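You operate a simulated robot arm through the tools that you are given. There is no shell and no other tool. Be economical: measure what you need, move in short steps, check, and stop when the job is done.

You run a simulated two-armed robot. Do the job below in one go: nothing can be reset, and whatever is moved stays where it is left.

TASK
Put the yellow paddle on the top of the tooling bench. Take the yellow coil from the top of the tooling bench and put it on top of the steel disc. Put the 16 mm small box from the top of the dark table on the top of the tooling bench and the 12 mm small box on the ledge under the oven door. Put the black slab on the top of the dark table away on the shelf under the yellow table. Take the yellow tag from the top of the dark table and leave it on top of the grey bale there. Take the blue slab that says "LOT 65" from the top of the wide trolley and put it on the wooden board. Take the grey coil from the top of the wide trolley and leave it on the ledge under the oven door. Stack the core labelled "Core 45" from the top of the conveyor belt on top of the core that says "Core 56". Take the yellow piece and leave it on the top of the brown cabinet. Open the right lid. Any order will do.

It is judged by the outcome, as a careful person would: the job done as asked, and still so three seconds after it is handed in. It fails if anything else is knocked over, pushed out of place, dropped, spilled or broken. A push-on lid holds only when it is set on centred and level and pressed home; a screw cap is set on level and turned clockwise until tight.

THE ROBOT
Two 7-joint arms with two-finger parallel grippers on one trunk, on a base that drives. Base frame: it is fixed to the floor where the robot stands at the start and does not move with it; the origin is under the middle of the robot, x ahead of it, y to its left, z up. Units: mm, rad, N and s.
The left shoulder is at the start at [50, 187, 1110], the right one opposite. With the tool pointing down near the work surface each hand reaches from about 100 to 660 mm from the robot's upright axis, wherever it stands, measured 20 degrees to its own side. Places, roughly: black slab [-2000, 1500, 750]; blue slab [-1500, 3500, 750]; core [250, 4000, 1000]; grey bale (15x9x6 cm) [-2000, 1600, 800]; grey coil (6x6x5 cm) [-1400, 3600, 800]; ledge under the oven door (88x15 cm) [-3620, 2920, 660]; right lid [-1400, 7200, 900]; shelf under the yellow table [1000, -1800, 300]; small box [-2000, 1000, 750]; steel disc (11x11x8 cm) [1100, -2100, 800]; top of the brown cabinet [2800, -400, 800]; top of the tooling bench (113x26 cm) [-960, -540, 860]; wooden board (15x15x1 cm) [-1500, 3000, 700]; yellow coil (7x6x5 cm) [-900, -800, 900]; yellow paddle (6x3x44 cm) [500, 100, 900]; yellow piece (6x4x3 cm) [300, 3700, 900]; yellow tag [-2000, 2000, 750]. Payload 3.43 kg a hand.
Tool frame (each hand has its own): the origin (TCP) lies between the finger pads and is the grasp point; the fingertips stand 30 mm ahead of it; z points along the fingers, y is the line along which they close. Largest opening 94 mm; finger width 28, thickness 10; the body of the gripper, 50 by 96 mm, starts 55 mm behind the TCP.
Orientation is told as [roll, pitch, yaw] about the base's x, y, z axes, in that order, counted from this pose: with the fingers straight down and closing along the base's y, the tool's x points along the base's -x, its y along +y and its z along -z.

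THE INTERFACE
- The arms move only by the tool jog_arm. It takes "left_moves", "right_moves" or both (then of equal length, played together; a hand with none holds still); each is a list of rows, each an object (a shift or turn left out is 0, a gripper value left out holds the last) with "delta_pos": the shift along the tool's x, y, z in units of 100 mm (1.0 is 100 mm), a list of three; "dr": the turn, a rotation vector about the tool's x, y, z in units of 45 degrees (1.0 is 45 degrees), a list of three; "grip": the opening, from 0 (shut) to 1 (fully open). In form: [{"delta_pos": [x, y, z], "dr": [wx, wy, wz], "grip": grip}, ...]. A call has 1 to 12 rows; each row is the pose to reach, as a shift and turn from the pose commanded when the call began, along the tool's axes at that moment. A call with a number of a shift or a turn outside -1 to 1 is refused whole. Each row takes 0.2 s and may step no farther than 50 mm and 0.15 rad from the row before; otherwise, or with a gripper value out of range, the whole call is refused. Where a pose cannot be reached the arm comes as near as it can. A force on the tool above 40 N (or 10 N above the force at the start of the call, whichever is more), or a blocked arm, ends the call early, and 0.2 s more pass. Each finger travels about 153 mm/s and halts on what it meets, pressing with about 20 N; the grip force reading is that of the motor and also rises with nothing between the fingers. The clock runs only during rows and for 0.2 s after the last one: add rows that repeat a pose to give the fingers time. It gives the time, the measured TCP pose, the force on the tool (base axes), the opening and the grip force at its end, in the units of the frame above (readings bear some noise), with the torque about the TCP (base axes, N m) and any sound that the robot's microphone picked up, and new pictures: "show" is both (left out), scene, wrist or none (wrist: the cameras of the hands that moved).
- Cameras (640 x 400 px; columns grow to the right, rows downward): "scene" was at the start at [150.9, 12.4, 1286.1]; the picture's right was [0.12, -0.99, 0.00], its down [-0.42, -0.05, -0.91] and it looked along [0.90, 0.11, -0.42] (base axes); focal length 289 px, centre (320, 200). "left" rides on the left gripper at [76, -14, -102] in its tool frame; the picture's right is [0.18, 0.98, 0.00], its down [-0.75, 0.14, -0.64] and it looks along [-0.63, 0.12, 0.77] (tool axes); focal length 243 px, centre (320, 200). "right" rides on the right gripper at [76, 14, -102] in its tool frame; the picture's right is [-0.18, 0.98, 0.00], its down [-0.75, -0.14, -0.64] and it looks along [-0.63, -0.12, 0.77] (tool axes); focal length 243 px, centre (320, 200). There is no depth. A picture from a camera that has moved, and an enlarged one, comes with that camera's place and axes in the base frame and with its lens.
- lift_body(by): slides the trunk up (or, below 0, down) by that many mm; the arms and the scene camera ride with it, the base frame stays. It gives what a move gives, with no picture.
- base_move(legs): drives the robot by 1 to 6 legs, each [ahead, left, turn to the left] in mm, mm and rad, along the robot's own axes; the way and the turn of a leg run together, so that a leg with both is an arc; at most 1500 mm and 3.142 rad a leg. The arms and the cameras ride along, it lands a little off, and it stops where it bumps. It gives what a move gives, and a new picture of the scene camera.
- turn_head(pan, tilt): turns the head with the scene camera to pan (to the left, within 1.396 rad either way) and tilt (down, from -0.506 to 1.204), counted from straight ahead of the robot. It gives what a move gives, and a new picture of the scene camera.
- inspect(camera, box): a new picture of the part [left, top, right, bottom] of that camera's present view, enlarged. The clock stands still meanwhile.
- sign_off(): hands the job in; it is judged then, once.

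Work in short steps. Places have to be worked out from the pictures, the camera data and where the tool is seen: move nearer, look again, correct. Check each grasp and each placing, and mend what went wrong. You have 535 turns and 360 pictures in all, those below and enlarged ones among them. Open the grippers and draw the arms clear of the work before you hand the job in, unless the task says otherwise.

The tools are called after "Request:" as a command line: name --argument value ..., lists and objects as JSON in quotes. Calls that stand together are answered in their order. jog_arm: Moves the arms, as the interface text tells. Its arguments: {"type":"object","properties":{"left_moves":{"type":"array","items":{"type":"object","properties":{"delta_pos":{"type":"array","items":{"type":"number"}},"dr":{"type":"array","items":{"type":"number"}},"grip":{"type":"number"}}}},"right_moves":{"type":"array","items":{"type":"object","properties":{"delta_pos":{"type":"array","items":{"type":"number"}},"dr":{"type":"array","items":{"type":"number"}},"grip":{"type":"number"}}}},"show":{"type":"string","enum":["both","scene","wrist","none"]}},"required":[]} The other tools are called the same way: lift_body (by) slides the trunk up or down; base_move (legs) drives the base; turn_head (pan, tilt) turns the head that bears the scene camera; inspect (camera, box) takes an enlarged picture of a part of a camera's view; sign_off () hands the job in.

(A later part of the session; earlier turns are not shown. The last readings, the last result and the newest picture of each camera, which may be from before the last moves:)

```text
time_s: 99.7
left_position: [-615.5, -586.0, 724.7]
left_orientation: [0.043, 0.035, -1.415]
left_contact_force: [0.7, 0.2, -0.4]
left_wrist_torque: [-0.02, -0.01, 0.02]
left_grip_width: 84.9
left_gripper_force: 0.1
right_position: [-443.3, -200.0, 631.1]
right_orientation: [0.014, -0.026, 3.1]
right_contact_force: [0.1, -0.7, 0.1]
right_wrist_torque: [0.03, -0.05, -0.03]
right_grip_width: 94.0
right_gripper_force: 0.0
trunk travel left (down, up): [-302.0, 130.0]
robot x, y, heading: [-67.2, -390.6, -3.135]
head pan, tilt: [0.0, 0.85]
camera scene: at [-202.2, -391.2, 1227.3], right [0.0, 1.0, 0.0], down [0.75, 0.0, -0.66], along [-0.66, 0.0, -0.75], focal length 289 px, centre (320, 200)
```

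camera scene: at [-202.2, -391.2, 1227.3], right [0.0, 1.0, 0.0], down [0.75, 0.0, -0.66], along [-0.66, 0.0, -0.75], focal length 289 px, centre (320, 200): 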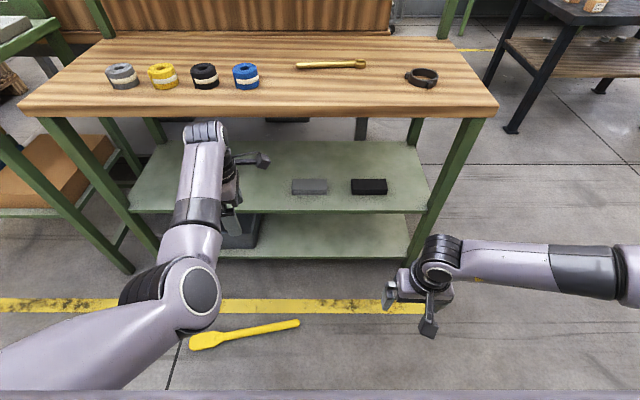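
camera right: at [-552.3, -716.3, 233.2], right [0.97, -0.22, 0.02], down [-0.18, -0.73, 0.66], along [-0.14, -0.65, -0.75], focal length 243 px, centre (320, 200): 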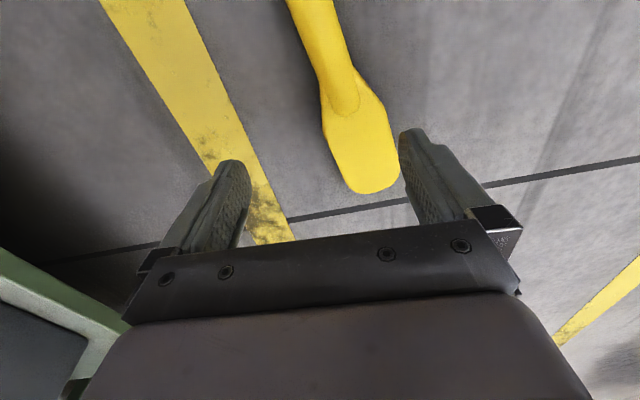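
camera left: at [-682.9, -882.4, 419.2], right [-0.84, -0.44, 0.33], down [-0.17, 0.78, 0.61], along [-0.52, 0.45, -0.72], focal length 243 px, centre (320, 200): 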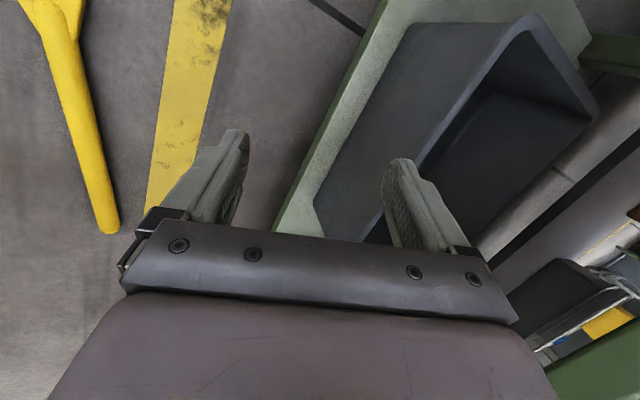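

The paddle is still at the same place. I lower the trunk and bring the left hand inward and down stepwise.

Request:
lift_body --by -300

Request:
jog_arm --left_moves '[{"delta_pos": [0, 0.35, 0.1], "dr": [0.055, -0.045, 0]}, {"delta_pos": [0, 0.7, 0.2], "dr": [0.055, -0.045, 0]}, {"delta_pos": [0, 1.0, 0.4], "dr": [0.055, -0.045, 0]}]' --show "none"

Request:
jog_arm --left_moves '[{"delta_pos": [0, 0.2, 0.4]}, {"delta_pos": [0, 0.4, 0.8]}, {"delta_pos": [0, 0.5, 1]}]' --show "none"

Request:
jog_arm --left_moves '[{"delta_pos": [0, 0.2, 0.4]}, {"delta_pos": [0, 0.4, 0.8]}, {"delta_pos": [0, 0.5, 1]}]' --show "both"

```text
time_s: 102.7
left_position: [-615.3, -587.2, 425.7]
left_orientation: [0.042, 0.035, -1.415]
left_contact_force: [-0.1, 0.4, 0.4]
left_wrist_torque: [-0.02, -0.01, 0.03]
left_grip_width: 84.7
left_gripper_force: 0.0
right_position: [-443.5, -200.6, 333.0]
right_orientation: [0.012, -0.029, 3.102]
right_contact_force: [-0.4, -0.6, 0.1]
right_wrist_torque: [-0.01, -0.01, 0.01]
right_grip_width: 93.8
right_gripper_force: 0.0
trunk travel left (down, up): [-2.0, 430.0]
robot x, y, heading: [-69.0, -393.6, -3.136]
head pan, tilt: [0.0, 0.85]
```

```text
time_s: 103.5
left_position: [-598.4, -645.2, 485.4]
left_orientation: [-0.23, -0.072, -1.334]
left_contact_force: [-0.7, 0.0, -0.4]
left_wrist_torque: [0.01, 0.0, 0.0]
left_grip_width: 84.4
left_gripper_force: 0.0
right_position: [-443.8, -201.2, 331.9]
right_orientation: [0.015, -0.028, 3.102]
right_contact_force: [0.1, 0.6, -0.5]
right_wrist_torque: [0.02, -0.01, 0.0]
right_grip_width: 93.9
right_gripper_force: 0.0
trunk travel left (down, up): [-2.0, 430.0]
robot x, y, heading: [-64.8, -390.7, -3.137]
head pan, tilt: [0.0, 0.85]
stopped in row 3 (left hand): the arm was blocked; the commanded pose is now the measured one
```

```text
time_s: 104.2
left_position: [-634.1, -674.4, 475.7]
left_orientation: [-0.413, -0.083, -1.301]
left_contact_force: [0.3, 0.0, -0.6]
left_wrist_torque: [-0.01, 0.02, 0.0]
left_grip_width: 84.8
left_gripper_force: 0.0
right_position: [-444.2, -200.7, 329.6]
right_orientation: [0.012, -0.027, 3.102]
right_contact_force: [0.3, 0.5, -0.8]
right_wrist_torque: [0.0, 0.0, 0.0]
right_grip_width: 93.9
right_gripper_force: 0.1
trunk travel left (down, up): [-2.0, 430.0]
robot x, y, heading: [-64.6, -393.7, -3.136]
head pan, tilt: [0.0, 0.85]
stopped in row 3 (left hand): the arm was blocked; the commanded pose is now the measured one
```

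```text
time_s: 105.2
left_position: [-665.2, -681.8, 419.9]
left_orientation: [-0.509, -0.06, -1.298]
left_contact_force: [0.5, 0.1, -1.0]
left_wrist_torque: [-0.05, 0.0, -0.03]
left_grip_width: 84.6
left_gripper_force: 0.1
right_position: [-444.2, -201.1, 333.3]
right_orientation: [0.013, -0.028, 3.104]
right_contact_force: [1.2, 0.8, 0.6]
right_wrist_torque: [0.02, -0.02, -0.01]
right_grip_width: 93.9
right_gripper_force: 0.0
trunk travel left (down, up): [-2.0, 430.0]
robot x, y, heading: [-67.5, -388.8, -3.135]
head pan, tilt: [0.0, 0.85]
stopped in row 3 (left hand): the arm was blocked; the commanded pose is now the measured one
camera scene: at [-202.2, -391.0, 928.5], right [0.0, 1.0, 0.0], down [0.75, 0.0, -0.66], along [-0.66, 0.0, -0.75], focal length 289 px, centre (320, 200)
camera left: at [-650.6, -593.4, 511.2], right [0.78, 0.38, -0.49], down [0.62, -0.58, 0.53], along [-0.08, -0.72, -0.69], focal length 243 px, centre (320, 200)
```

scene: 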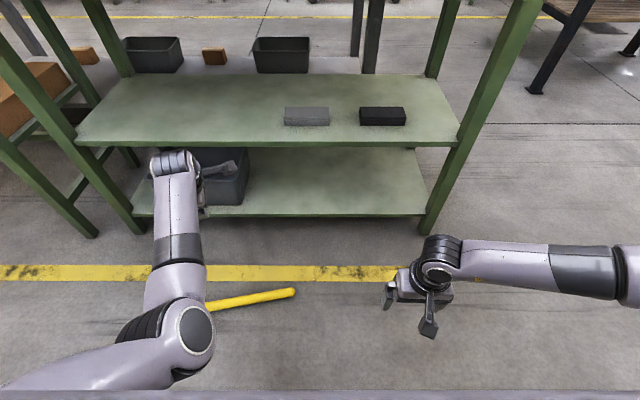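
left: 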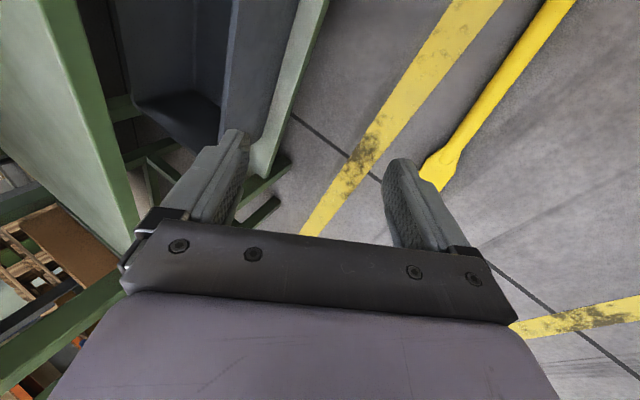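

The left elbow sits low and blocks. The right arm's elbow posture is better, so I'll use the right hand crosswise instead. I turn the right hand by 78° and unwind the left one.

Request:
jog_arm --left_moves '[{"dr": [-0.16, 0.02, 0]}, {"dr": [-0.32, 0.04, 0]}, {"dr": [-0.48, 0.06, 0]}, {"dr": [-0.65, 0.07, 0]}, {"dr": [-0.65, 0.07, 0]}, {"dr": [-0.65, 0.07, 0]}]' --right_moves '[{"dr": [0, 0, 0.17]}, {"dr": [0, 0, 0.34]}, {"dr": [0, 0, 0.51]}, {"dr": [0, 0, 0.68]}, {"dr": [0, 0, 0.87]}, {"dr": [0, 0, 0.87]}]' --show "none"

Request:
jog_arm --left_moves '[{"dr": [0, 0, 0.17]}, {"dr": [0, 0, 0.34]}, {"dr": [0, 0, 0.51]}, {"dr": [0, 0, 0.68]}, {"dr": [0, 0, 0.85]}, {"dr": [0, 0, 1]}]' --right_moves '[{"dr": [0, 0, 0.17]}, {"dr": [0, 0, 0.34]}, {"dr": [0, 0, 0.51]}, {"dr": [0, 0, 0.68]}, {"dr": [0, 0, 0.87]}, {"dr": [0, 0, 0.87]}]' --show "none"

Request:
jog_arm --left_moves '[{"dr": [0, 0, 0.17]}, {"dr": [0, 0, 0.34]}, {"dr": [0, 0, 0.51]}, {"dr": [0, 0, 0.68]}, {"dr": [0, 0, 0.85]}, {"dr": [0, 0, 1]}]' --right_moves '[{"delta_pos": [0, 0, 0.2]}, {"delta_pos": [0, 0, 0.4]}, {"delta_pos": [0, 0, 0.6]}, {"delta_pos": [0, 0, 0.8]}, {"delta_pos": [0, 0, 1.0]}, {"delta_pos": [0, 0, 1.0]}]' --show "scene"

```text
time_s: 106.6
left_position: [-663.6, -682.6, 418.5]
left_orientation: [0.005, -0.006, -1.309]
left_contact_force: [-0.2, 0.0, 0.4]
left_wrist_torque: [0.02, -0.02, -0.01]
left_grip_width: 84.5
left_gripper_force: 0.0
right_position: [-444.0, -201.5, 332.2]
right_orientation: [0.03, -0.014, 2.417]
right_contact_force: [-0.8, 0.8, -0.7]
right_wrist_torque: [0.02, -0.03, 0.03]
right_grip_width: 94.0
right_gripper_force: 0.0
trunk travel left (down, up): [-2.0, 430.0]
robot x, y, heading: [-68.9, -391.4, -3.139]
head pan, tilt: [0.0, 0.85]
```

```text
time_s: 108.0
left_position: [-663.0, -682.3, 417.9]
left_orientation: [0.007, -0.001, -2.099]
left_contact_force: [0.8, -0.2, -0.7]
left_wrist_torque: [0.03, 0.01, -0.02]
left_grip_width: 84.7
left_gripper_force: 0.1
right_position: [-443.3, -200.5, 332.1]
right_orientation: [0.029, 0.008, 1.735]
right_contact_force: [0.2, 1.0, -0.2]
right_wrist_torque: [0.04, -0.05, 0.0]
right_grip_width: 94.1
right_gripper_force: 0.1
trunk travel left (down, up): [-2.0, 430.0]
robot x, y, heading: [-64.0, -388.6, -3.143]
head pan, tilt: [0.0, 0.85]
```

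```text
time_s: 109.4
left_position: [-661.9, -682.2, 417.1]
left_orientation: [0.005, 0.003, -2.883]
left_contact_force: [-0.8, 0.2, -0.5]
left_wrist_torque: [-0.02, 0.02, 0.01]
left_grip_width: 84.8
left_gripper_force: 0.1
right_position: [-447.2, -203.7, 230.1]
right_orientation: [0.031, 0.008, 1.736]
right_contact_force: [-0.5, -0.3, -0.7]
right_wrist_torque: [0.02, 0.0, 0.01]
right_grip_width: 94.1
right_gripper_force: 0.1
trunk travel left (down, up): [-2.0, 430.0]
robot x, y, heading: [-66.1, -389.8, -3.14]
head pan, tilt: [0.0, 0.85]
camera scene: at [-202.3, -391.3, 927.3], right [0.0, 1.0, 0.0], down [0.75, 0.0, -0.66], along [-0.66, 0.0, -0.75], focal length 289 px, centre (320, 200)
```

scene: 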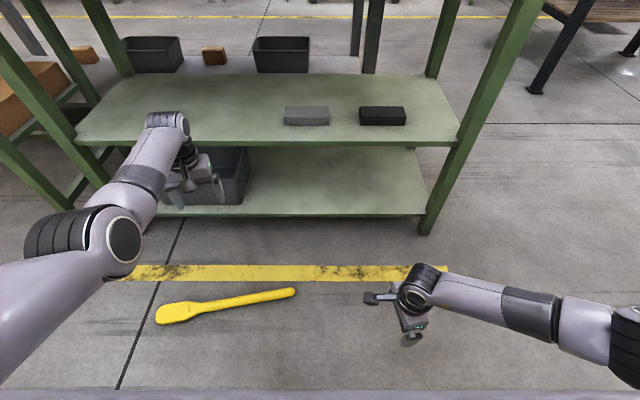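

The right wrist turned fine. I test the reach down here while drawing the left hand back.

Request:
jog_arm --left_moves '[{"delta_pos": [0.3, 0, 0], "dr": [0, 0, 0.1]}, {"delta_pos": [0.6, 0, 0], "dr": [0, 0, 0.2]}, {"delta_pos": [0.9, 0, 0], "dr": [0, 0, 0.32]}]' --right_moves '[{"delta_pos": [0, -0.15, 0.4], "dr": [0.03, 0, 0]}, {"delta_pos": [0, -0.3, 0.8], "dr": [0.03, 0, 0]}, {"delta_pos": [0, -0.4, 1], "dr": [0.03, 0, 0]}]' --show "none"

Request:
jog_arm --left_moves '[{"delta_pos": [0.3, 0, 0]}, {"delta_pos": [0.6, 0, 0]}, {"delta_pos": [0.9, 0, 0]}]' --right_moves '[{"delta_pos": [0, -0.1, 0.3]}, {"delta_pos": [0, -0.2, 0.6]}, {"delta_pos": [0, -0.3, 0.8]}]' --show "scene"

```text
time_s: 110.2
left_position: [-576.2, -659.2, 418.9]
left_orientation: [0.005, 0.005, -3.135]
left_contact_force: [-0.4, -0.4, 0.0]
left_wrist_torque: [0.02, 0.0, -0.01]
left_grip_width: 84.6
left_gripper_force: 0.0
right_position: [-410.4, -199.9, 129.3]
right_orientation: [0.006, 0.01, 1.737]
right_contact_force: [-0.8, -0.9, 0.5]
right_wrist_torque: [0.0, -0.01, 0.03]
right_grip_width: 94.1
right_gripper_force: 0.0
trunk travel left (down, up): [-2.0, 430.0]
robot x, y, heading: [-65.2, -393.6, -3.137]
head pan, tilt: [0.0, 0.85]
```

```text
time_s: 110.9
left_position: [-581.8, -658.5, 505.6]
left_orientation: [0.0, -0.203, -3.129]
left_contact_force: [0.5, 0.0, -1.0]
left_wrist_torque: [-0.02, 0.01, -0.01]
left_grip_width: 84.5
left_gripper_force: 0.0
right_position: [-397.7, -134.1, 78.0]
right_orientation: [0.005, -0.063, 1.702]
right_contact_force: [-0.2, 1.0, 0.1]
right_wrist_torque: [0.02, -0.06, 0.01]
right_grip_width: 94.1
right_gripper_force: 0.0
right hand out of reach, approached as far as the arm can: row 2, 3
trunk travel left (down, up): [-2.0, 430.0]
robot x, y, heading: [-63.7, -393.0, -3.142]
head pan, tilt: [0.0, 0.85]
stopped in row 3 (left hand): the arm was blocked; the commanded pose is now the measured one
camera scene: at [-202.7, -389.6, 925.9], right [0.0, 1.0, 0.0], down [0.75, 0.0, -0.66], along [-0.66, 0.0, -0.75], focal length 289 px, centre (320, 200)
```

scene: 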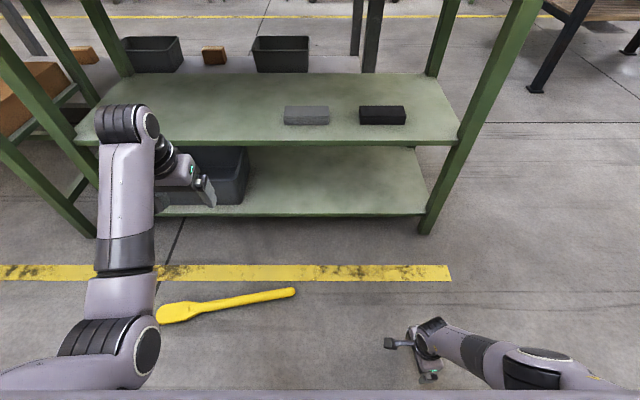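

The floor is nearly in reach, but closer in is needed. I lift a little, recentre, pull in to about 275 ahead, and go down again.

Request:
jog_arm --right_moves '[{"delta_pos": [0.2, 0.0, -0.4], "dr": [0, 0.0, 0]}, {"delta_pos": [0.5, -0.3, -0.5], "dr": [0, 0.04, 0]}, {"delta_pos": [0.72, -0.55, -0.5], "dr": [0, 0.08, 0]}]' --show "none"

Request:
jog_arm --right_moves '[{"delta_pos": [0, 0, 0.3]}, {"delta_pos": [0, 0, 0.6]}, {"delta_pos": [0, 0, 0.8]}]' --show "none"

```text
time_s: 111.5
left_position: [-581.8, -657.8, 507.0]
left_orientation: [-0.005, -0.205, -3.131]
left_contact_force: [-0.4, 0.3, -0.9]
left_wrist_torque: [0.0, 0.0, -0.01]
left_grip_width: 84.6
left_gripper_force: 0.1
right_position: [-375.5, -167.4, 126.1]
right_orientation: [0.021, -0.066, 1.681]
right_contact_force: [-1.2, 2.0, -1.1]
right_wrist_torque: [-0.14, -0.05, 0.13]
right_grip_width: 93.7
right_gripper_force: 0.0
trunk travel left (down, up): [-2.0, 430.0]
robot x, y, heading: [-69.5, -392.2, -3.137]
head pan, tilt: [0.0, 0.85]
stopped in row 3 (right hand): the force on the tool passed its limit at 62 N (the readings are from after the stop); the commanded pose is now the measured one
```

```text
time_s: 112.5
left_position: [-581.5, -658.9, 507.0]
left_orientation: [-0.005, -0.207, -3.132]
left_contact_force: [0.6, -0.1, 0.1]
left_wrist_torque: [-0.03, 0.0, 0.0]
left_grip_width: 84.6
left_gripper_force: 0.1
right_position: [-383.2, -98.1, 70.6]
right_orientation: [0.025, -0.137, 1.64]
right_contact_force: [-1.3, -0.1, 0.1]
right_wrist_torque: [0.0, 0.02, -0.02]
right_grip_width: 93.9
right_gripper_force: 0.2
right hand out of reach, approached as far as the arm can: row 3
trunk travel left (down, up): [-2.0, 430.0]
robot x, y, heading: [-65.8, -390.1, -3.141]
head pan, tilt: [0.0, 0.85]
stopped in row 3 (right hand): the arm was blocked; the commanded pose is now the measured one
```

Closer in meets the robot's own body. Instead I'll tilt the tool outward about 20°, in line with the arm, to reach the floor farther ahead. I first recentre, then try the tilt in free space here.

Request:
jog_arm --right_moves '[{"delta_pos": [0.3, 0.12, -0.3], "dr": [0, 0.06, -0.04]}, {"delta_pos": [0.65, 0.25, -0.4], "dr": [0, 0.12, -0.08]}, {"delta_pos": [0.95, 0.35, -0.4], "dr": [0, 0.17, -0.12]}]' --show "none"

Request:
jog_arm --right_moves '[{"dr": [-0.15, 0, 0]}, {"dr": [-0.3, 0, 0]}, {"dr": [-0.45, 0, 0]}]' --show "scene"

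```text
time_s: 113.3
left_position: [-581.5, -658.7, 506.1]
left_orientation: [-0.005, -0.202, -3.131]
left_contact_force: [-0.1, 0.5, 0.3]
left_wrist_torque: [0.01, 0.01, -0.02]
left_grip_width: 84.5
left_gripper_force: 0.0
right_position: [-407.8, -201.4, 96.0]
right_orientation: [0.016, -0.008, 1.74]
right_contact_force: [0.4, -0.3, 0.6]
right_wrist_torque: [0.01, -0.02, 0.01]
right_grip_width: 94.1
right_gripper_force: 0.0
trunk travel left (down, up): [-2.0, 430.0]
robot x, y, heading: [-63.9, -393.2, -3.139]
head pan, tilt: [0.0, 0.85]
```

```text
time_s: 114.1
left_position: [-581.1, -659.6, 507.2]
left_orientation: [-0.004, -0.201, -3.131]
left_contact_force: [0.4, -0.4, -0.4]
left_wrist_torque: [0.0, 0.0, 0.02]
left_grip_width: 84.6
left_gripper_force: 0.0
right_position: [-425.1, -199.4, 105.8]
right_orientation: [0.334, -0.014, 1.729]
right_contact_force: [-0.9, 0.6, -0.1]
right_wrist_torque: [0.05, 0.01, -0.02]
right_grip_width: 94.0
right_gripper_force: 0.1
right hand out of reach, approached as far as the arm can: row 3
trunk travel left (down, up): [-2.0, 430.0]
robot x, y, heading: [-69.4, -391.0, -3.14]
head pan, tilt: [0.0, 0.85]
camera scene: at [-202.8, -391.4, 927.8], right [0.0, 1.0, 0.0], down [0.75, 0.0, -0.66], along [-0.66, 0.0, -0.75], focal length 289 px, centre (320, 200)
```

scene: 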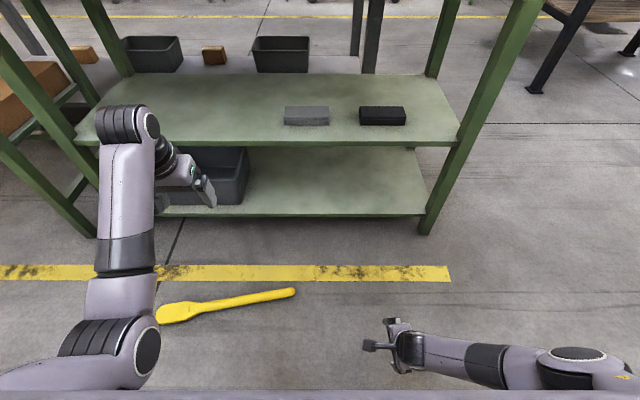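

Tilting fully was refused by the wrist. I try a smaller tilt (0.18) and going down.

Request:
jog_arm --right_moves '[{"delta_pos": [0, 0, 0.0], "dr": [0.19, 0, 0]}, {"delta_pos": [0, -0.15, 0.25], "dr": [0.19, 0, 0]}, {"delta_pos": [0, -0.3, 0.45], "dr": [0.19, 0, 0]}]' --show "none"

Request:
jog_arm --right_moves '[{"delta_pos": [0, 0, 0.2]}, {"delta_pos": [0, 0, 0.3]}]' --show "wrist"

```text
time_s: 115.1
left_position: [-582.5, -658.5, 507.4]
left_orientation: [-0.005, -0.205, -3.131]
left_contact_force: [0.5, -0.6, 0.3]
left_wrist_torque: [0.02, -0.01, 0.01]
left_grip_width: 84.6
left_gripper_force: 0.1
right_position: [-415.1, -132.6, 74.5]
right_orientation: [0.177, -0.081, 1.696]
right_contact_force: [0.5, 0.2, -0.9]
right_wrist_torque: [-0.03, -0.02, 0.03]
right_grip_width: 94.1
right_gripper_force: 0.1
right hand out of reach, approached as far as the arm can: row 2, 3
trunk travel left (down, up): [-2.0, 430.0]
robot x, y, heading: [-60.9, -391.0, -3.138]
head pan, tilt: [0.0, 0.85]
stopped in row 3 (right hand): the arm was blocked; the commanded pose is now the measured one
```

```text
time_s: 115.7
left_position: [-581.0, -657.8, 506.5]
left_orientation: [-0.001, -0.201, -3.131]
left_contact_force: [0.3, -0.3, 0.3]
left_wrist_torque: [-0.03, 0.03, 0.01]
left_grip_width: 84.7
left_gripper_force: 0.1
right_position: [-412.1, -133.4, 73.0]
right_orientation: [0.173, -0.077, 1.7]
right_contact_force: [0.6, 0.4, 0.7]
right_wrist_torque: [-0.01, -0.03, 0.01]
right_grip_width: 93.9
right_gripper_force: 0.2
right hand out of reach, approached as far as the arm can: row 1, 2
trunk travel left (down, up): [-2.0, 430.0]
robot x, y, heading: [-68.0, -392.2, -3.135]
head pan, tilt: [0.0, 0.85]
camera right: at [-398.1, -216.5, 171.0], right [-0.98, 0.05, 0.18], down [0.16, 0.73, 0.67], along [-0.1, 0.68, -0.72], focal length 243 px, centre (320, 200)
```

right: 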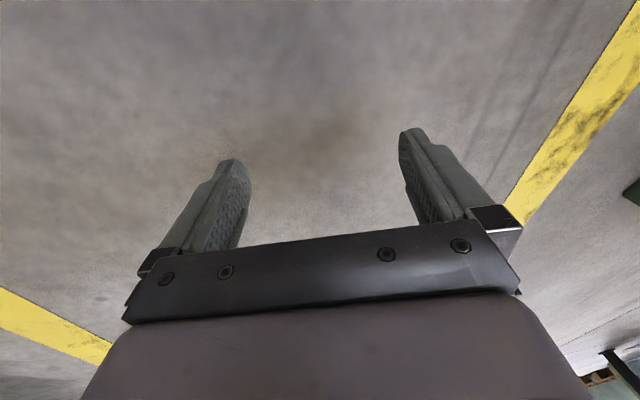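

The arm prefers reaching outward to the side, and a tilt along the paddle's length is harmless. I move farther right, closer, with the tilt turned sideways.

Request:
jog_arm --right_moves '[{"delta_pos": [-0.2, -0.1, -0.3], "dr": [0.1, 0.1, -0.02]}, {"delta_pos": [-0.45, -0.4, -0.3], "dr": [0.2, 0.2, -0.04]}, {"delta_pos": [-0.7, -0.75, -0.3], "dr": [0.22, 0.284, -0.05]}]' --show "none"

Request:
jog_arm --right_moves '[{"delta_pos": [0, 0, 0.2]}, {"delta_pos": [0, 0, 0.4]}, {"delta_pos": [0, 0, 0.6]}]' --show "scene"

```text
time_s: 116.5
left_position: [-581.0, -656.3, 505.6]
left_orientation: [-0.005, -0.202, -3.129]
left_contact_force: [-0.4, 0.3, 0.2]
left_wrist_torque: [0.02, 0.0, -0.04]
left_grip_width: 84.6
left_gripper_force: 0.0
right_position: [-342.9, -57.2, 96.0]
right_orientation: [0.002, 0.141, 1.758]
right_contact_force: [0.8, 0.8, -0.4]
right_wrist_torque: [0.0, 0.01, 0.0]
right_grip_width: 94.3
right_gripper_force: 0.1
trunk travel left (down, up): [-2.0, 430.0]
robot x, y, heading: [-67.0, -394.6, -3.141]
head pan, tilt: [0.0, 0.85]
```

```text
time_s: 117.3
left_position: [-580.6, -658.2, 506.4]
left_orientation: [-0.004, -0.2, -3.13]
left_contact_force: [0.3, 0.9, 0.9]
left_wrist_torque: [0.02, 0.04, 0.0]
left_grip_width: 84.5
left_gripper_force: 0.0
right_position: [-334.9, -67.4, 64.6]
right_orientation: [0.005, 0.142, 1.755]
right_contact_force: [1.2, 0.5, 0.0]
right_wrist_torque: [-0.03, 0.0, -0.01]
right_grip_width: 93.9
right_gripper_force: 0.0
right hand out of reach, approached as far as the arm can: row 2, 3
trunk travel left (down, up): [-2.0, 430.0]
robot x, y, heading: [-63.3, -392.3, -3.142]
head pan, tilt: [0.0, 0.85]
camera scene: at [-202.8, -391.1, 927.6], right [0.0, 1.0, 0.0], down [0.75, 0.0, -0.66], along [-0.66, 0.0, -0.75], focal length 289 px, centre (320, 200)
```

scene: 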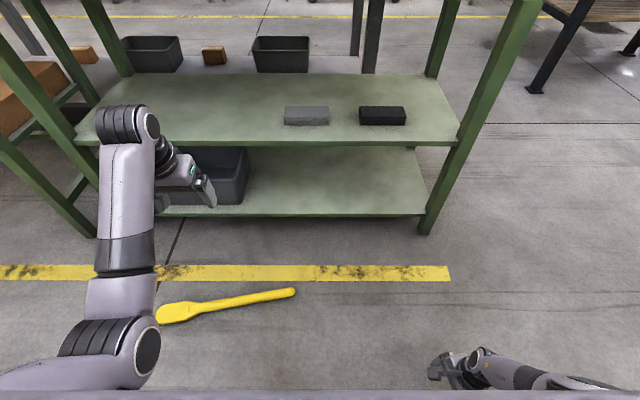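

The tilt sign was wrong; I flip it to -0.3 and go down again.

Request:
jog_arm --right_moves '[{"delta_pos": [0, 0, -0.3], "dr": [0, -0.18, 0]}, {"delta_pos": [0, 0, -0.3], "dr": [0, -0.36, 0]}, {"delta_pos": [0, 0, -0.3], "dr": [0, -0.56, 0]}]' --show "none"

Request:
jog_arm --right_moves '[{"delta_pos": [0, 0, 0.2]}, {"delta_pos": [0, 0, 0.4]}, {"delta_pos": [0, 0, 0.6]}]' --show "wrist"

```text
refused: row 3 steps farther than a row can; nothing moved
```

```text
time_s: 118.1
left_position: [-580.5, -657.2, 507.1]
left_orientation: [-0.004, -0.201, -3.132]
left_contact_force: [-0.6, -0.2, -0.3]
left_wrist_torque: [-0.02, -0.02, -0.01]
left_grip_width: 84.4
left_gripper_force: 0.1
right_position: [-328.5, -75.5, 60.1]
right_orientation: [0.002, 0.138, 1.757]
right_contact_force: [0.1, 0.3, 0.8]
right_wrist_torque: [0.0, 0.02, -0.04]
right_grip_width: 93.9
right_gripper_force: 0.0
right hand out of reach, approached as far as the arm can: row 1, 2, 3
trunk travel left (down, up): [-2.0, 430.0]
robot x, y, heading: [-68.6, -392.4, -3.139]
head pan, tilt: [0.0, 0.85]
camera right: at [-329.8, -137.6, 173.2], right [-1.0, 0.0, -0.02], down [-0.01, 0.85, 0.53], along [0.02, 0.53, -0.85], focal length 243 px, centre (320, 200)
```

right: 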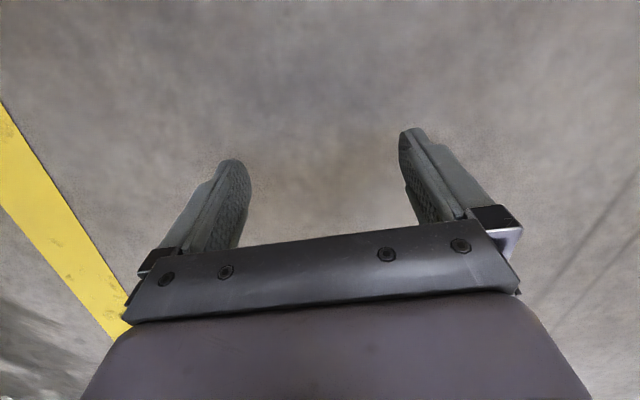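

Request:
jog_arm --right_moves '[{"delta_pos": [0, 0, -0.3], "dr": [0, -0.14, 0]}, {"delta_pos": [0, 0, -0.5], "dr": [0, -0.28, 0]}, {"delta_pos": [0, 0, -0.5], "dr": [0, -0.42, 0]}, {"delta_pos": [0, 0, -0.5], "dr": [0, -0.56, 0]}]' --show "none"

Request:
jog_arm --right_moves '[{"delta_pos": [0, 0, 0.2]}, {"delta_pos": [0, 0, 0.4]}, {"delta_pos": [0, 0, 0.5]}]' --show "none"

```text
time_s: 119.1
left_position: [-581.1, -657.3, 508.2]
left_orientation: [-0.005, -0.208, -3.131]
left_contact_force: [0.3, -0.9, -0.1]
left_wrist_torque: [-0.01, 0.0, 0.02]
left_grip_width: 84.6
left_gripper_force: 0.0
right_position: [-334.6, -59.6, 111.5]
right_orientation: [0.016, -0.305, 1.737]
right_contact_force: [0.4, 0.8, -0.2]
right_wrist_torque: [0.07, -0.09, -0.12]
right_grip_width: 93.9
right_gripper_force: 0.0
right hand out of reach, approached as far as the arm can: row 1
trunk travel left (down, up): [-2.0, 430.0]
robot x, y, heading: [-65.3, -394.0, -3.137]
head pan, tilt: [0.0, 0.85]
stopped in row 4 (right hand): the force on the tool passed its limit at 41 N (the readings are from after the stop); the commanded pose is now the measured one
```

```text
time_s: 119.9
left_position: [-581.6, -656.8, 506.9]
left_orientation: [-0.007, -0.205, -3.134]
left_contact_force: [-0.6, -1.0, 0.3]
left_wrist_torque: [-0.01, -0.01, 0.04]
left_grip_width: 84.6
left_gripper_force: 0.1
right_position: [-338.0, -42.2, 62.1]
right_orientation: [0.015, -0.305, 1.737]
right_contact_force: [-0.1, 0.1, 0.1]
right_wrist_torque: [0.02, 0.0, 0.02]
right_grip_width: 93.9
right_gripper_force: 0.2
trunk travel left (down, up): [-2.0, 430.0]
robot x, y, heading: [-66.0, -390.5, -3.138]
head pan, tilt: [0.0, 0.85]
```

Now z=62 is reached without limit. I go down 20 more to test.

Request:
jog_arm --right_moves '[{"delta_pos": [0, 0, 0.15]}, {"delta_pos": [0, 0, 0.22]}]' --show "both"

```text
time_s: 120.5
left_position: [-580.3, -657.3, 508.3]
left_orientation: [-0.003, -0.205, -3.13]
left_contact_force: [0.0, -0.4, -0.2]
left_wrist_torque: [-0.03, 0.01, -0.01]
left_grip_width: 84.6
left_gripper_force: 0.1
right_position: [-337.0, -24.2, 61.2]
right_orientation: [0.019, -0.33, 1.727]
right_contact_force: [-0.8, -0.7, -0.8]
right_wrist_torque: [0.0, -0.01, -0.05]
right_grip_width: 94.1
right_gripper_force: 0.1
right hand out of reach, approached as far as the arm can: row 1, 2
trunk travel left (down, up): [-2.0, 430.0]
robot x, y, heading: [-68.7, -392.9, -3.138]
head pan, tilt: [0.0, 0.85]
camera scene: at [-201.4, -391.6, 928.5], right [0.0, 1.0, 0.0], down [0.75, 0.0, -0.66], along [-0.66, 0.0, -0.75], focal length 289 px, centre (320, 200)
camera right: at [-331.8, -130.6, 134.9], right [-1.0, 0.01, 0.08], down [0.07, 0.52, 0.85], along [-0.03, 0.85, -0.52], focal length 243 px, centre (320, 200)
```

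scene: 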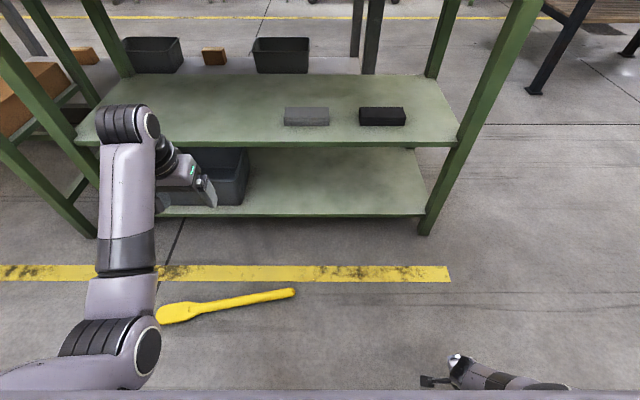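
right: 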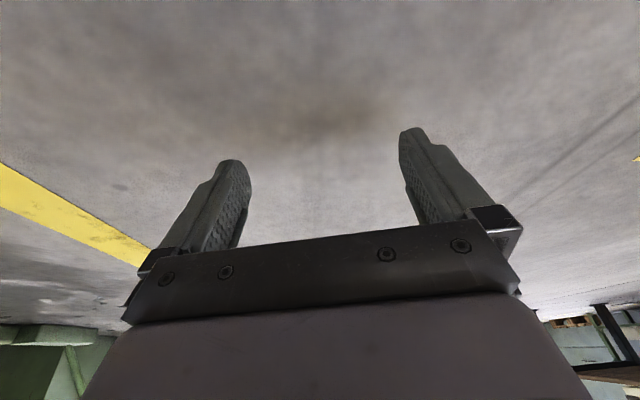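

Request:
jog_arm --right_moves '[{"delta_pos": [0.3, 0, 0.0]}, {"delta_pos": [0.6, 0, 0.0]}, {"delta_pos": [0.8, 0, 0.0]}]' --show "none"

```text
time_s: 121.4
left_position: [-581.7, -656.1, 507.3]
left_orientation: [-0.006, -0.207, -3.131]
left_contact_force: [-0.2, -0.8, 0.3]
left_wrist_torque: [0.02, 0.04, -0.01]
left_grip_width: 84.7
left_gripper_force: 0.1
right_position: [-334.3, 19.2, 69.0]
right_orientation: [0.046, -0.47, 1.664]
right_contact_force: [0.5, 0.3, 0.2]
right_wrist_torque: [-0.01, 0.04, 0.05]
right_grip_width: 94.1
right_gripper_force: 0.1
right hand out of reach, approached as far as the arm can: row 1, 2, 3
trunk travel left (down, up): [-2.0, 430.0]
robot x, y, heading: [-68.3, -393.5, -3.138]
head pan, tilt: [0.0, 0.85]
stopped in row 3 (right hand): the arm was blocked; the commanded pose is now the measured one
```

The true limit is ~780 mm from the shoulder, so I must come closer: about 245 ahead, 290 right. I move there slightly raised, with mild tilts.

Request:
jog_arm --right_moves '[{"delta_pos": [0.2, -0.03, -0.4], "dr": [-0.02, 0.1, -0.02]}, {"delta_pos": [0.5, -0.06, -0.6], "dr": [-0.04, 0.2, -0.04]}, {"delta_pos": [0.8, -0.1, -0.74], "dr": [-0.06, 0.3, -0.07]}, {"delta_pos": [1.0, -0.12, -0.74], "dr": [-0.07, 0.37, -0.09]}]' --show "none"

```text
time_s: 122.6
left_position: [-579.6, -657.8, 508.0]
left_orientation: [-0.005, -0.206, -3.133]
left_contact_force: [-0.5, 0.1, 0.6]
left_wrist_torque: [0.01, 0.05, 0.0]
left_grip_width: 84.8
left_gripper_force: 0.1
right_position: [-350.7, -11.4, 61.4]
right_orientation: [0.127, -0.319, 1.698]
right_contact_force: [0.0, 0.2, -0.4]
right_wrist_torque: [0.0, -0.01, 0.02]
right_grip_width: 94.0
right_gripper_force: 0.1
right hand out of reach, approached as far as the arm can: row 1, 2, 3, 4
trunk travel left (down, up): [-2.0, 430.0]
robot x, y, heading: [-66.4, -391.1, -3.137]
head pan, tilt: [0.0, 0.85]
stopped in row 4 (right hand): the arm was blocked; the commanded pose is now the measured one
```

I raise the hand first to unstick the straight arm.

Request:
jog_arm --right_moves '[{"delta_pos": [0, 0, -0.4]}, {"delta_pos": [0, 0, -0.8]}, {"delta_pos": [0, 0, -1]}]' --show "none"

Request:
jog_arm --right_moves '[{"delta_pos": [0.3, -0.1, -0.2], "dr": [0.0, 0.1, 0]}, {"delta_pos": [0.6, -0.3, -0.2], "dr": [0, 0.18, 0]}, {"delta_pos": [0.9, -0.4, -0.2], "dr": [0, 0.18, 0]}]' --show "scene"

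```text
time_s: 123.4
left_position: [-580.9, -656.5, 507.3]
left_orientation: [0.003, -0.205, -3.133]
left_contact_force: [0.3, 0.1, 0.0]
left_wrist_torque: [0.0, 0.01, 0.03]
left_grip_width: 84.5
left_gripper_force: 0.0
right_position: [-356.8, -16.0, 63.7]
right_orientation: [0.113, -0.33, 1.698]
right_contact_force: [0.1, -0.3, 0.0]
right_wrist_torque: [-0.01, -0.02, 0.03]
right_grip_width: 93.9
right_gripper_force: 0.1
right hand out of reach, approached as far as the arm can: row 1, 2, 3
trunk travel left (down, up): [-2.0, 430.0]
robot x, y, heading: [-67.9, -391.2, -3.137]
head pan, tilt: [0.0, 0.85]
```

```text
time_s: 124.4
left_position: [-581.1, -655.6, 506.9]
left_orientation: [-0.007, -0.208, -3.133]
left_contact_force: [0.3, -0.5, -1.0]
left_wrist_torque: [0.02, 0.0, 0.02]
left_grip_width: 84.8
left_gripper_force: 0.0
right_position: [-356.9, -19.3, 62.0]
right_orientation: [0.174, -0.295, 1.656]
right_contact_force: [-0.6, 0.4, 0.3]
right_wrist_torque: [-0.02, 0.02, 0.01]
right_grip_width: 94.0
right_gripper_force: 0.1
right hand out of reach, approached as far as the arm can: row 1, 2, 3
trunk travel left (down, up): [-2.0, 430.0]
robot x, y, heading: [-66.8, -391.5, -3.139]
head pan, tilt: [0.0, 0.85]
stopped in row 3 (right hand): the arm was blocked; the commanded pose is now the measured one
camera scene: at [-201.8, -390.9, 927.1], right [0.0, 1.0, 0.0], down [0.75, 0.0, -0.66], along [-0.66, 0.0, -0.75], focal length 289 px, centre (320, 200)
```

scene: 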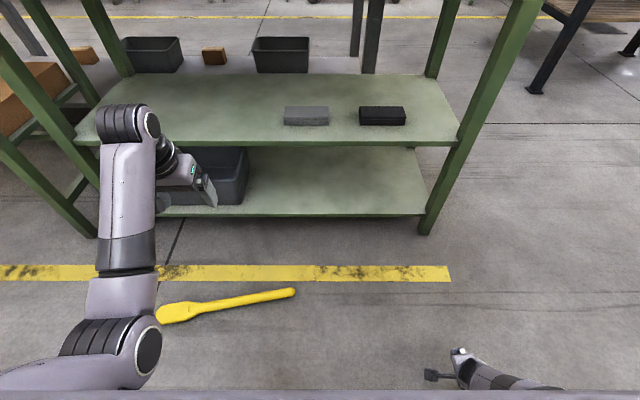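

The arm is stuck at a singularity. I try moving outward and up together.

Request:
jog_arm --right_moves '[{"delta_pos": [-0.3, 0.2, -0.3]}, {"delta_pos": [-0.6, 0.4, -0.6]}, {"delta_pos": [-0.8, 0.6, -0.9]}, {"delta_pos": [-0.9, 0.8, -1.0]}, {"delta_pos": [-0.9, 0.8, -1.0]}]' --show "none"

```text
time_s: 125.6
left_position: [-580.5, -656.3, 506.6]
left_orientation: [-0.008, -0.2, -3.134]
left_contact_force: [0.7, -0.3, -0.3]
left_wrist_torque: [0.05, -0.03, 0.01]
left_grip_width: 84.4
left_gripper_force: 0.0
right_position: [-422.4, 27.3, 195.2]
right_orientation: [0.168, -0.291, 1.66]
right_contact_force: [-1.5, -0.5, -0.5]
right_wrist_torque: [-0.01, 0.0, 0.02]
right_grip_width: 94.2
right_gripper_force: 0.1
right hand out of reach, approached as far as the arm can: row 1, 2
trunk travel left (down, up): [-2.0, 430.0]
robot x, y, heading: [-66.4, -389.6, -3.137]
head pan, tilt: [0.0, 0.85]
```

Freed. I level the hand at z≈195 and then move it to ~220 ahead, 340 right before descending.

Request:
jog_arm --right_moves '[{"dr": [0.08, 0.13, -0.03]}, {"dr": [0.16, 0.26, -0.06]}, {"dr": [0.21, 0.37, -0.1]}]' --show "none"

Request:
jog_arm --right_moves '[{"delta_pos": [0.2, -0.3, 0]}, {"delta_pos": [0.35, -0.6, 0]}, {"delta_pos": [0.45, -0.9, 0]}]' --show "none"

Request:
jog_arm --right_moves '[{"delta_pos": [0.2, -0.3, 0]}, {"delta_pos": [0.4, -0.5, 0]}]' --show "none"

```text
time_s: 126.4
left_position: [-580.5, -655.6, 506.1]
left_orientation: [-0.007, -0.201, -3.132]
left_contact_force: [-0.7, -0.2, 0.1]
left_wrist_torque: [0.0, 0.02, -0.04]
left_grip_width: 84.7
left_gripper_force: 0.0
right_position: [-422.4, 27.1, 195.9]
right_orientation: [-0.011, -0.007, 1.76]
right_contact_force: [-0.9, 0.4, 0.3]
right_wrist_torque: [-0.01, 0.02, -0.03]
right_grip_width: 94.0
right_gripper_force: 0.0
trunk travel left (down, up): [-2.0, 430.0]
robot x, y, heading: [-67.5, -393.1, -3.139]
head pan, tilt: [0.0, 0.85]
```

```text
time_s: 127.2
left_position: [-580.6, -656.2, 506.5]
left_orientation: [-0.006, -0.2, -3.133]
left_contact_force: [0.0, 0.9, 1.1]
left_wrist_torque: [0.01, 0.01, 0.0]
left_grip_width: 84.8
left_gripper_force: 0.1
right_position: [-325.3, -1.1, 193.6]
right_orientation: [-0.011, -0.005, 1.762]
right_contact_force: [-0.5, 0.8, 0.6]
right_wrist_torque: [0.02, 0.01, 0.02]
right_grip_width: 93.9
right_gripper_force: 0.0
trunk travel left (down, up): [-2.0, 430.0]
robot x, y, heading: [-68.0, -390.2, -3.14]
head pan, tilt: [0.0, 0.85]
```

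```text
time_s: 127.8
left_position: [-580.8, -657.1, 506.1]
left_orientation: [-0.005, -0.202, -3.133]
left_contact_force: [0.1, -1.1, -0.2]
left_wrist_torque: [0.02, -0.01, 0.01]
left_grip_width: 84.7
left_gripper_force: 0.0
right_position: [-271.2, -27.5, 196.1]
right_orientation: [-0.007, -0.016, 1.756]
right_contact_force: [-9.6, 13.0, 2.1]
right_wrist_torque: [-1.65, -1.02, -0.88]
right_grip_width: 94.0
right_gripper_force: 0.0
trunk travel left (down, up): [-2.0, 430.0]
robot x, y, heading: [-68.4, -391.0, -3.138]
head pan, tilt: [0.0, 0.85]
```

Contact: the wrist camera on the inner side touched my own base, which is wide. I turn the hand about so that its camera is on the outer side and can look at the base.

Request:
jog_arm --right_moves '[{"delta_pos": [-0.4, 0.2, -0.2]}, {"delta_pos": [-0.5, 0.6, -0.4]}, {"delta_pos": [-0.5, 0.9, -0.6], "dr": [0, 0, -0.15]}, {"delta_pos": [-0.5, 1, -0.6], "dr": [0, 0, -0.33]}, {"delta_pos": [-0.5, 1, -0.6], "dr": [0, 0, -0.5]}, {"delta_pos": [-0.5, 1, -0.6], "dr": [0, 0, -0.67]}, {"delta_pos": [-0.5, 1, -0.6], "dr": [0, 0, -0.84]}, {"delta_pos": [-0.5, 1, -0.6], "dr": [0, 0, -1]}]' --show "none"

Request:
jog_arm --right_moves '[{"dr": [0, 0, -0.17]}, {"dr": [0, 0, -0.34]}, {"dr": [0, 0, -0.5]}, {"dr": [0, 0, -0.67]}, {"dr": [0, 0, -0.84]}, {"dr": [0, 0, -1]}]' --show "none"

Request:
jog_arm --right_moves '[{"dr": [0, 0, -0.17]}, {"dr": [0, 0, -0.34]}, {"dr": [0, 0, -0.5]}, {"dr": [0, 0, -0.67]}, {"dr": [0, 0, -0.84]}, {"dr": [0, 0, -1]}]' --show "none"

Request:
jog_arm --right_moves '[{"dr": [0, 0, -0.17]}, {"dr": [0, 0, -0.34]}, {"dr": [0, 0, -0.5]}, {"dr": [0, 0, -0.67]}, {"dr": [0, 0, -0.84]}, {"dr": [0, 0, -1]}]' --show "both"

```text
time_s: 129.6
left_position: [-581.7, -655.7, 505.4]
left_orientation: [-0.008, -0.2, -3.135]
left_contact_force: [-0.2, 0.9, 0.0]
left_wrist_torque: [-0.02, 0.01, -0.01]
left_grip_width: 84.6
left_gripper_force: 0.0
right_position: [-377.8, -0.5, 253.9]
right_orientation: [-0.014, 0.003, 2.549]
right_contact_force: [-0.4, -0.4, -0.3]
right_wrist_torque: [-0.02, 0.03, -0.02]
right_grip_width: 94.1
right_gripper_force: 0.0
trunk travel left (down, up): [-2.0, 430.0]
robot x, y, heading: [-68.5, -391.1, -3.139]
head pan, tilt: [0.0, 0.85]
```

```text
time_s: 131.0
left_position: [-580.3, -656.5, 507.3]
left_orientation: [-0.008, -0.202, -3.132]
left_contact_force: [-0.6, -0.3, -0.7]
left_wrist_torque: [-0.02, -0.04, 0.0]
left_grip_width: 84.8
left_gripper_force: 0.1
right_position: [-376.5, 0.1, 254.1]
right_orientation: [-0.006, 0.012, -2.949]
right_contact_force: [-0.3, 0.6, 0.5]
right_wrist_torque: [0.01, 0.01, 0.01]
right_grip_width: 94.1
right_gripper_force: 0.0
trunk travel left (down, up): [-2.0, 430.0]
robot x, y, heading: [-67.4, -392.6, -3.144]
head pan, tilt: [0.0, 0.85]
```

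```text
time_s: 132.4
left_position: [-580.2, -656.5, 506.1]
left_orientation: [-0.008, -0.201, -3.133]
left_contact_force: [0.2, -0.1, 0.6]
left_wrist_torque: [-0.04, 0.0, 0.02]
left_grip_width: 84.4
left_gripper_force: 0.1
right_position: [-371.3, -5.8, 252.5]
right_orientation: [-0.004, 0.014, -2.167]
right_contact_force: [-0.1, 0.0, 0.1]
right_wrist_torque: [-0.03, -0.02, 0.01]
right_grip_width: 94.0
right_gripper_force: 0.1
right hand out of reach, approached as far as the arm can: row 6
trunk travel left (down, up): [-2.0, 430.0]
robot x, y, heading: [-69.0, -394.4, -3.136]
head pan, tilt: [0.0, 0.85]
```

```text
time_s: 133.8
left_position: [-580.9, -655.9, 507.4]
left_orientation: [-0.006, -0.201, -3.133]
left_contact_force: [-1.1, 0.1, -0.9]
left_wrist_torque: [-0.01, -0.02, 0.01]
left_grip_width: 84.7
left_gripper_force: 0.0
right_position: [-308.9, -34.6, 193.5]
right_orientation: [-0.052, 0.011, -1.398]
right_contact_force: [0.0, -0.4, -1.2]
right_wrist_torque: [0.03, 0.01, 0.03]
right_grip_width: 93.9
right_gripper_force: 0.1
right hand out of reach, approached as far as the arm can: row 1, 2, 3, 4, 5, 6
trunk travel left (down, up): [-2.0, 430.0]
robot x, y, heading: [-65.1, -388.6, -3.138]
head pan, tilt: [0.0, 0.85]
camera scene: at [-203.2, -391.1, 927.2], right [0.0, 1.0, 0.0], down [0.75, 0.0, -0.66], along [-0.66, 0.0, -0.75], focal length 289 px, centre (320, 200)
camera right: at [-301.4, 42.1, 297.8], right [1.0, -0.01, -0.05], down [0.02, -0.77, 0.64], along [-0.05, -0.64, -0.77], focal length 243 px, centre (320, 200)
```

scene: 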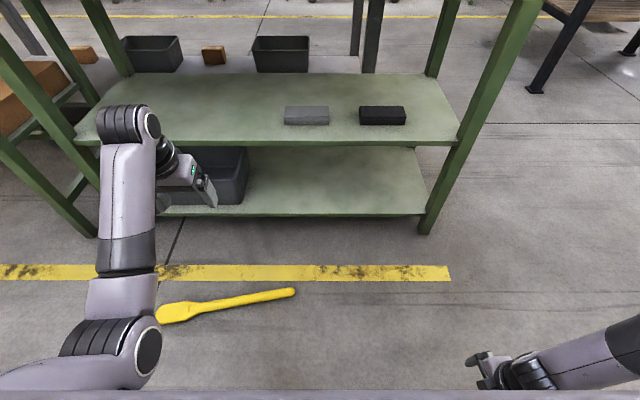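
right: 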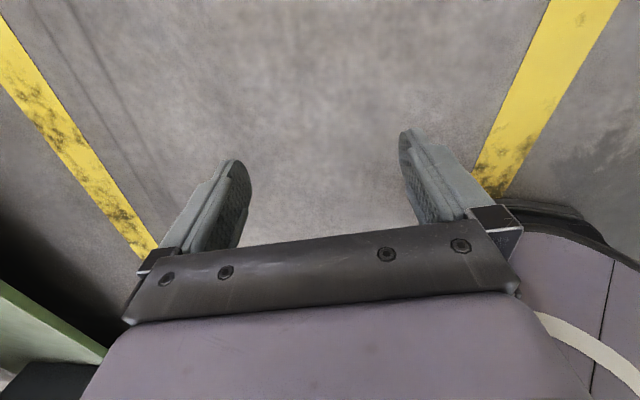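

Now I see the foot of the base well inward of the hand. With the camera outward I can come closer: I move to about 220 ahead, 290 right and descend.

Request:
jog_arm --right_moves '[{"delta_pos": [-0.3, 0.05, 0], "dr": [-0.06, 0, 0]}, {"delta_pos": [-0.6, 0.1, 0.2], "dr": [-0.06, 0, 0]}, {"delta_pos": [-0.69, 0.12, 0.5], "dr": [-0.06, 0, 0]}]' --show "none"

Request:
jog_arm --right_moves '[{"delta_pos": [0, 0, 0.4]}, {"delta_pos": [0, 0, 0.8]}, {"delta_pos": [0, 0, 1.0]}]' --show "none"

```text
time_s: 134.6
left_position: [-580.9, -656.4, 507.5]
left_orientation: [-0.007, -0.205, -3.133]
left_contact_force: [-0.9, -0.6, 0.3]
left_wrist_torque: [-0.01, 0.02, 0.01]
left_grip_width: 84.5
left_gripper_force: 0.0
right_position: [-294.7, -93.6, 149.0]
right_orientation: [-0.016, 0.031, -1.407]
right_contact_force: [-0.2, -0.1, -0.3]
right_wrist_torque: [0.01, 0.0, 0.0]
right_grip_width: 94.0
right_gripper_force: 0.0
trunk travel left (down, up): [-2.0, 430.0]
robot x, y, heading: [-67.0, -390.4, -3.135]
head pan, tilt: [0.0, 0.85]
stopped in row 3 (right hand): the force on the tool passed its limit at 50 N (the readings are from after the stop); the commanded pose is now the measured one
```

```text
time_s: 135.4
left_position: [-580.7, -654.9, 507.2]
left_orientation: [-0.007, -0.205, -3.133]
left_contact_force: [-0.1, -0.7, -0.7]
left_wrist_torque: [0.01, -0.02, 0.05]
left_grip_width: 84.6
left_gripper_force: 0.0
right_position: [-286.9, -86.7, 66.1]
right_orientation: [-0.028, 0.04, -1.41]
right_contact_force: [-14.9, 18.0, 3.7]
right_wrist_torque: [-1.81, -1.45, -0.19]
right_grip_width: 94.1
right_gripper_force: 0.0
right hand out of reach, approached as far as the arm can: row 2, 3
trunk travel left (down, up): [-2.0, 430.0]
robot x, y, heading: [-63.2, -385.6, -3.139]
head pan, tilt: [0.0, 0.85]
```

The leg blocks this side. The gap between the two front legs should be free nearer the centre line, so I lift, turn the hand back, and try at about 80 mm right of centre, 260 ahead.

Request:
jog_arm --right_moves '[{"delta_pos": [0.3, -0.3, -0.2]}, {"delta_pos": [0.3, -0.6, -0.5]}, {"delta_pos": [0.3, -0.8, -0.8]}, {"delta_pos": [0.3, -1, -1], "dr": [0, 0, 0.17]}, {"delta_pos": [0.3, -1, -1], "dr": [0, 0, 0.34]}, {"delta_pos": [0.3, -1, -1], "dr": [0, 0, 0.5]}, {"delta_pos": [0.3, -1, -1], "dr": [0, 0, 0.67]}, {"delta_pos": [0.3, -1, -1], "dr": [0, 0, 0.84]}, {"delta_pos": [0.3, -1, -1], "dr": [0, 0, 1]}]' --show "none"

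Request:
jog_arm --right_moves '[{"dr": [0, 0, 0.17]}, {"dr": [0, 0, 0.34]}, {"dr": [0, 0, 0.5]}, {"dr": [0, 0, 0.67]}, {"dr": [0, 0, 0.84]}, {"dr": [0, 0, 1]}]' --show "none"

Request:
jog_arm --right_moves '[{"dr": [0, 0, 0.17]}, {"dr": [0, 0, 0.34]}, {"dr": [0, 0, 0.5]}, {"dr": [0, 0, 0.67]}, {"dr": [0, 0, 0.84]}, {"dr": [0, 0, 1]}]' --show "none"

Request:
jog_arm --right_moves '[{"dr": [0, 0, 0.17]}, {"dr": [0, 0, 0.34]}, {"dr": [0, 0, 0.5]}, {"dr": [0, 0, 0.67]}, {"dr": [0, 0, 0.84]}, {"dr": [0, 0, 1]}]' --show "none"

```text
time_s: 137.4
left_position: [-580.7, -655.6, 506.8]
left_orientation: [-0.006, -0.202, -3.133]
left_contact_force: [0.6, 0.9, 0.3]
left_wrist_torque: [0.01, -0.01, 0.04]
left_grip_width: 84.8
left_gripper_force: 0.1
right_position: [-384.8, -81.0, 167.0]
right_orientation: [-0.033, 0.011, -2.194]
right_contact_force: [-0.6, 0.8, -0.4]
right_wrist_torque: [0.01, 0.01, -0.01]
right_grip_width: 94.0
right_gripper_force: 0.0
right hand out of reach, approached as far as the arm can: row 1, 2, 3, 4, 5, 6
trunk travel left (down, up): [-2.0, 430.0]
robot x, y, heading: [-64.8, -394.3, -3.135]
head pan, tilt: [0.0, 0.85]
```

```text
time_s: 138.8
left_position: [-580.3, -655.4, 505.9]
left_orientation: [-0.007, -0.201, -3.132]
left_contact_force: [-0.3, 0.0, -0.3]
left_wrist_torque: [0.0, 0.0, -0.01]
left_grip_width: 84.6
left_gripper_force: 0.1
right_position: [-385.4, -81.3, 167.8]
right_orientation: [-0.033, -0.015, -2.981]
right_contact_force: [0.0, 0.5, -0.1]
right_wrist_torque: [-0.01, 0.01, -0.01]
right_grip_width: 93.9
right_gripper_force: 0.0
trunk travel left (down, up): [-2.0, 430.0]
robot x, y, heading: [-66.7, -394.9, -3.14]
head pan, tilt: [0.0, 0.85]
```

```text
time_s: 140.2
left_position: [-580.8, -655.0, 507.1]
left_orientation: [-0.006, -0.203, -3.133]
left_contact_force: [-0.9, 0.7, -0.3]
left_wrist_torque: [-0.04, 0.01, -0.02]
left_grip_width: 84.6
left_gripper_force: 0.1
right_position: [-384.3, -81.2, 167.4]
right_orientation: [-0.012, -0.033, 2.519]
right_contact_force: [0.2, 1.4, -0.7]
right_wrist_torque: [0.01, -0.03, -0.04]
right_grip_width: 94.1
right_gripper_force: 0.0
trunk travel left (down, up): [-2.0, 430.0]
robot x, y, heading: [-66.6, -394.9, -3.137]
head pan, tilt: [0.0, 0.85]
```

```text
time_s: 141.6
left_position: [-581.4, -656.8, 507.2]
left_orientation: [-0.008, -0.203, -3.133]
left_contact_force: [0.0, -0.9, 0.5]
left_wrist_torque: [0.0, 0.02, 0.02]
left_grip_width: 84.7
left_gripper_force: 0.0
right_position: [-383.7, -80.2, 166.4]
right_orientation: [0.016, -0.032, 1.733]
right_contact_force: [0.0, -0.5, 0.0]
right_wrist_torque: [-0.01, 0.02, 0.04]
right_grip_width: 94.4
right_gripper_force: 0.0
trunk travel left (down, up): [-2.0, 430.0]
robot x, y, heading: [-66.1, -392.3, -3.135]
head pan, tilt: [0.0, 0.85]
```

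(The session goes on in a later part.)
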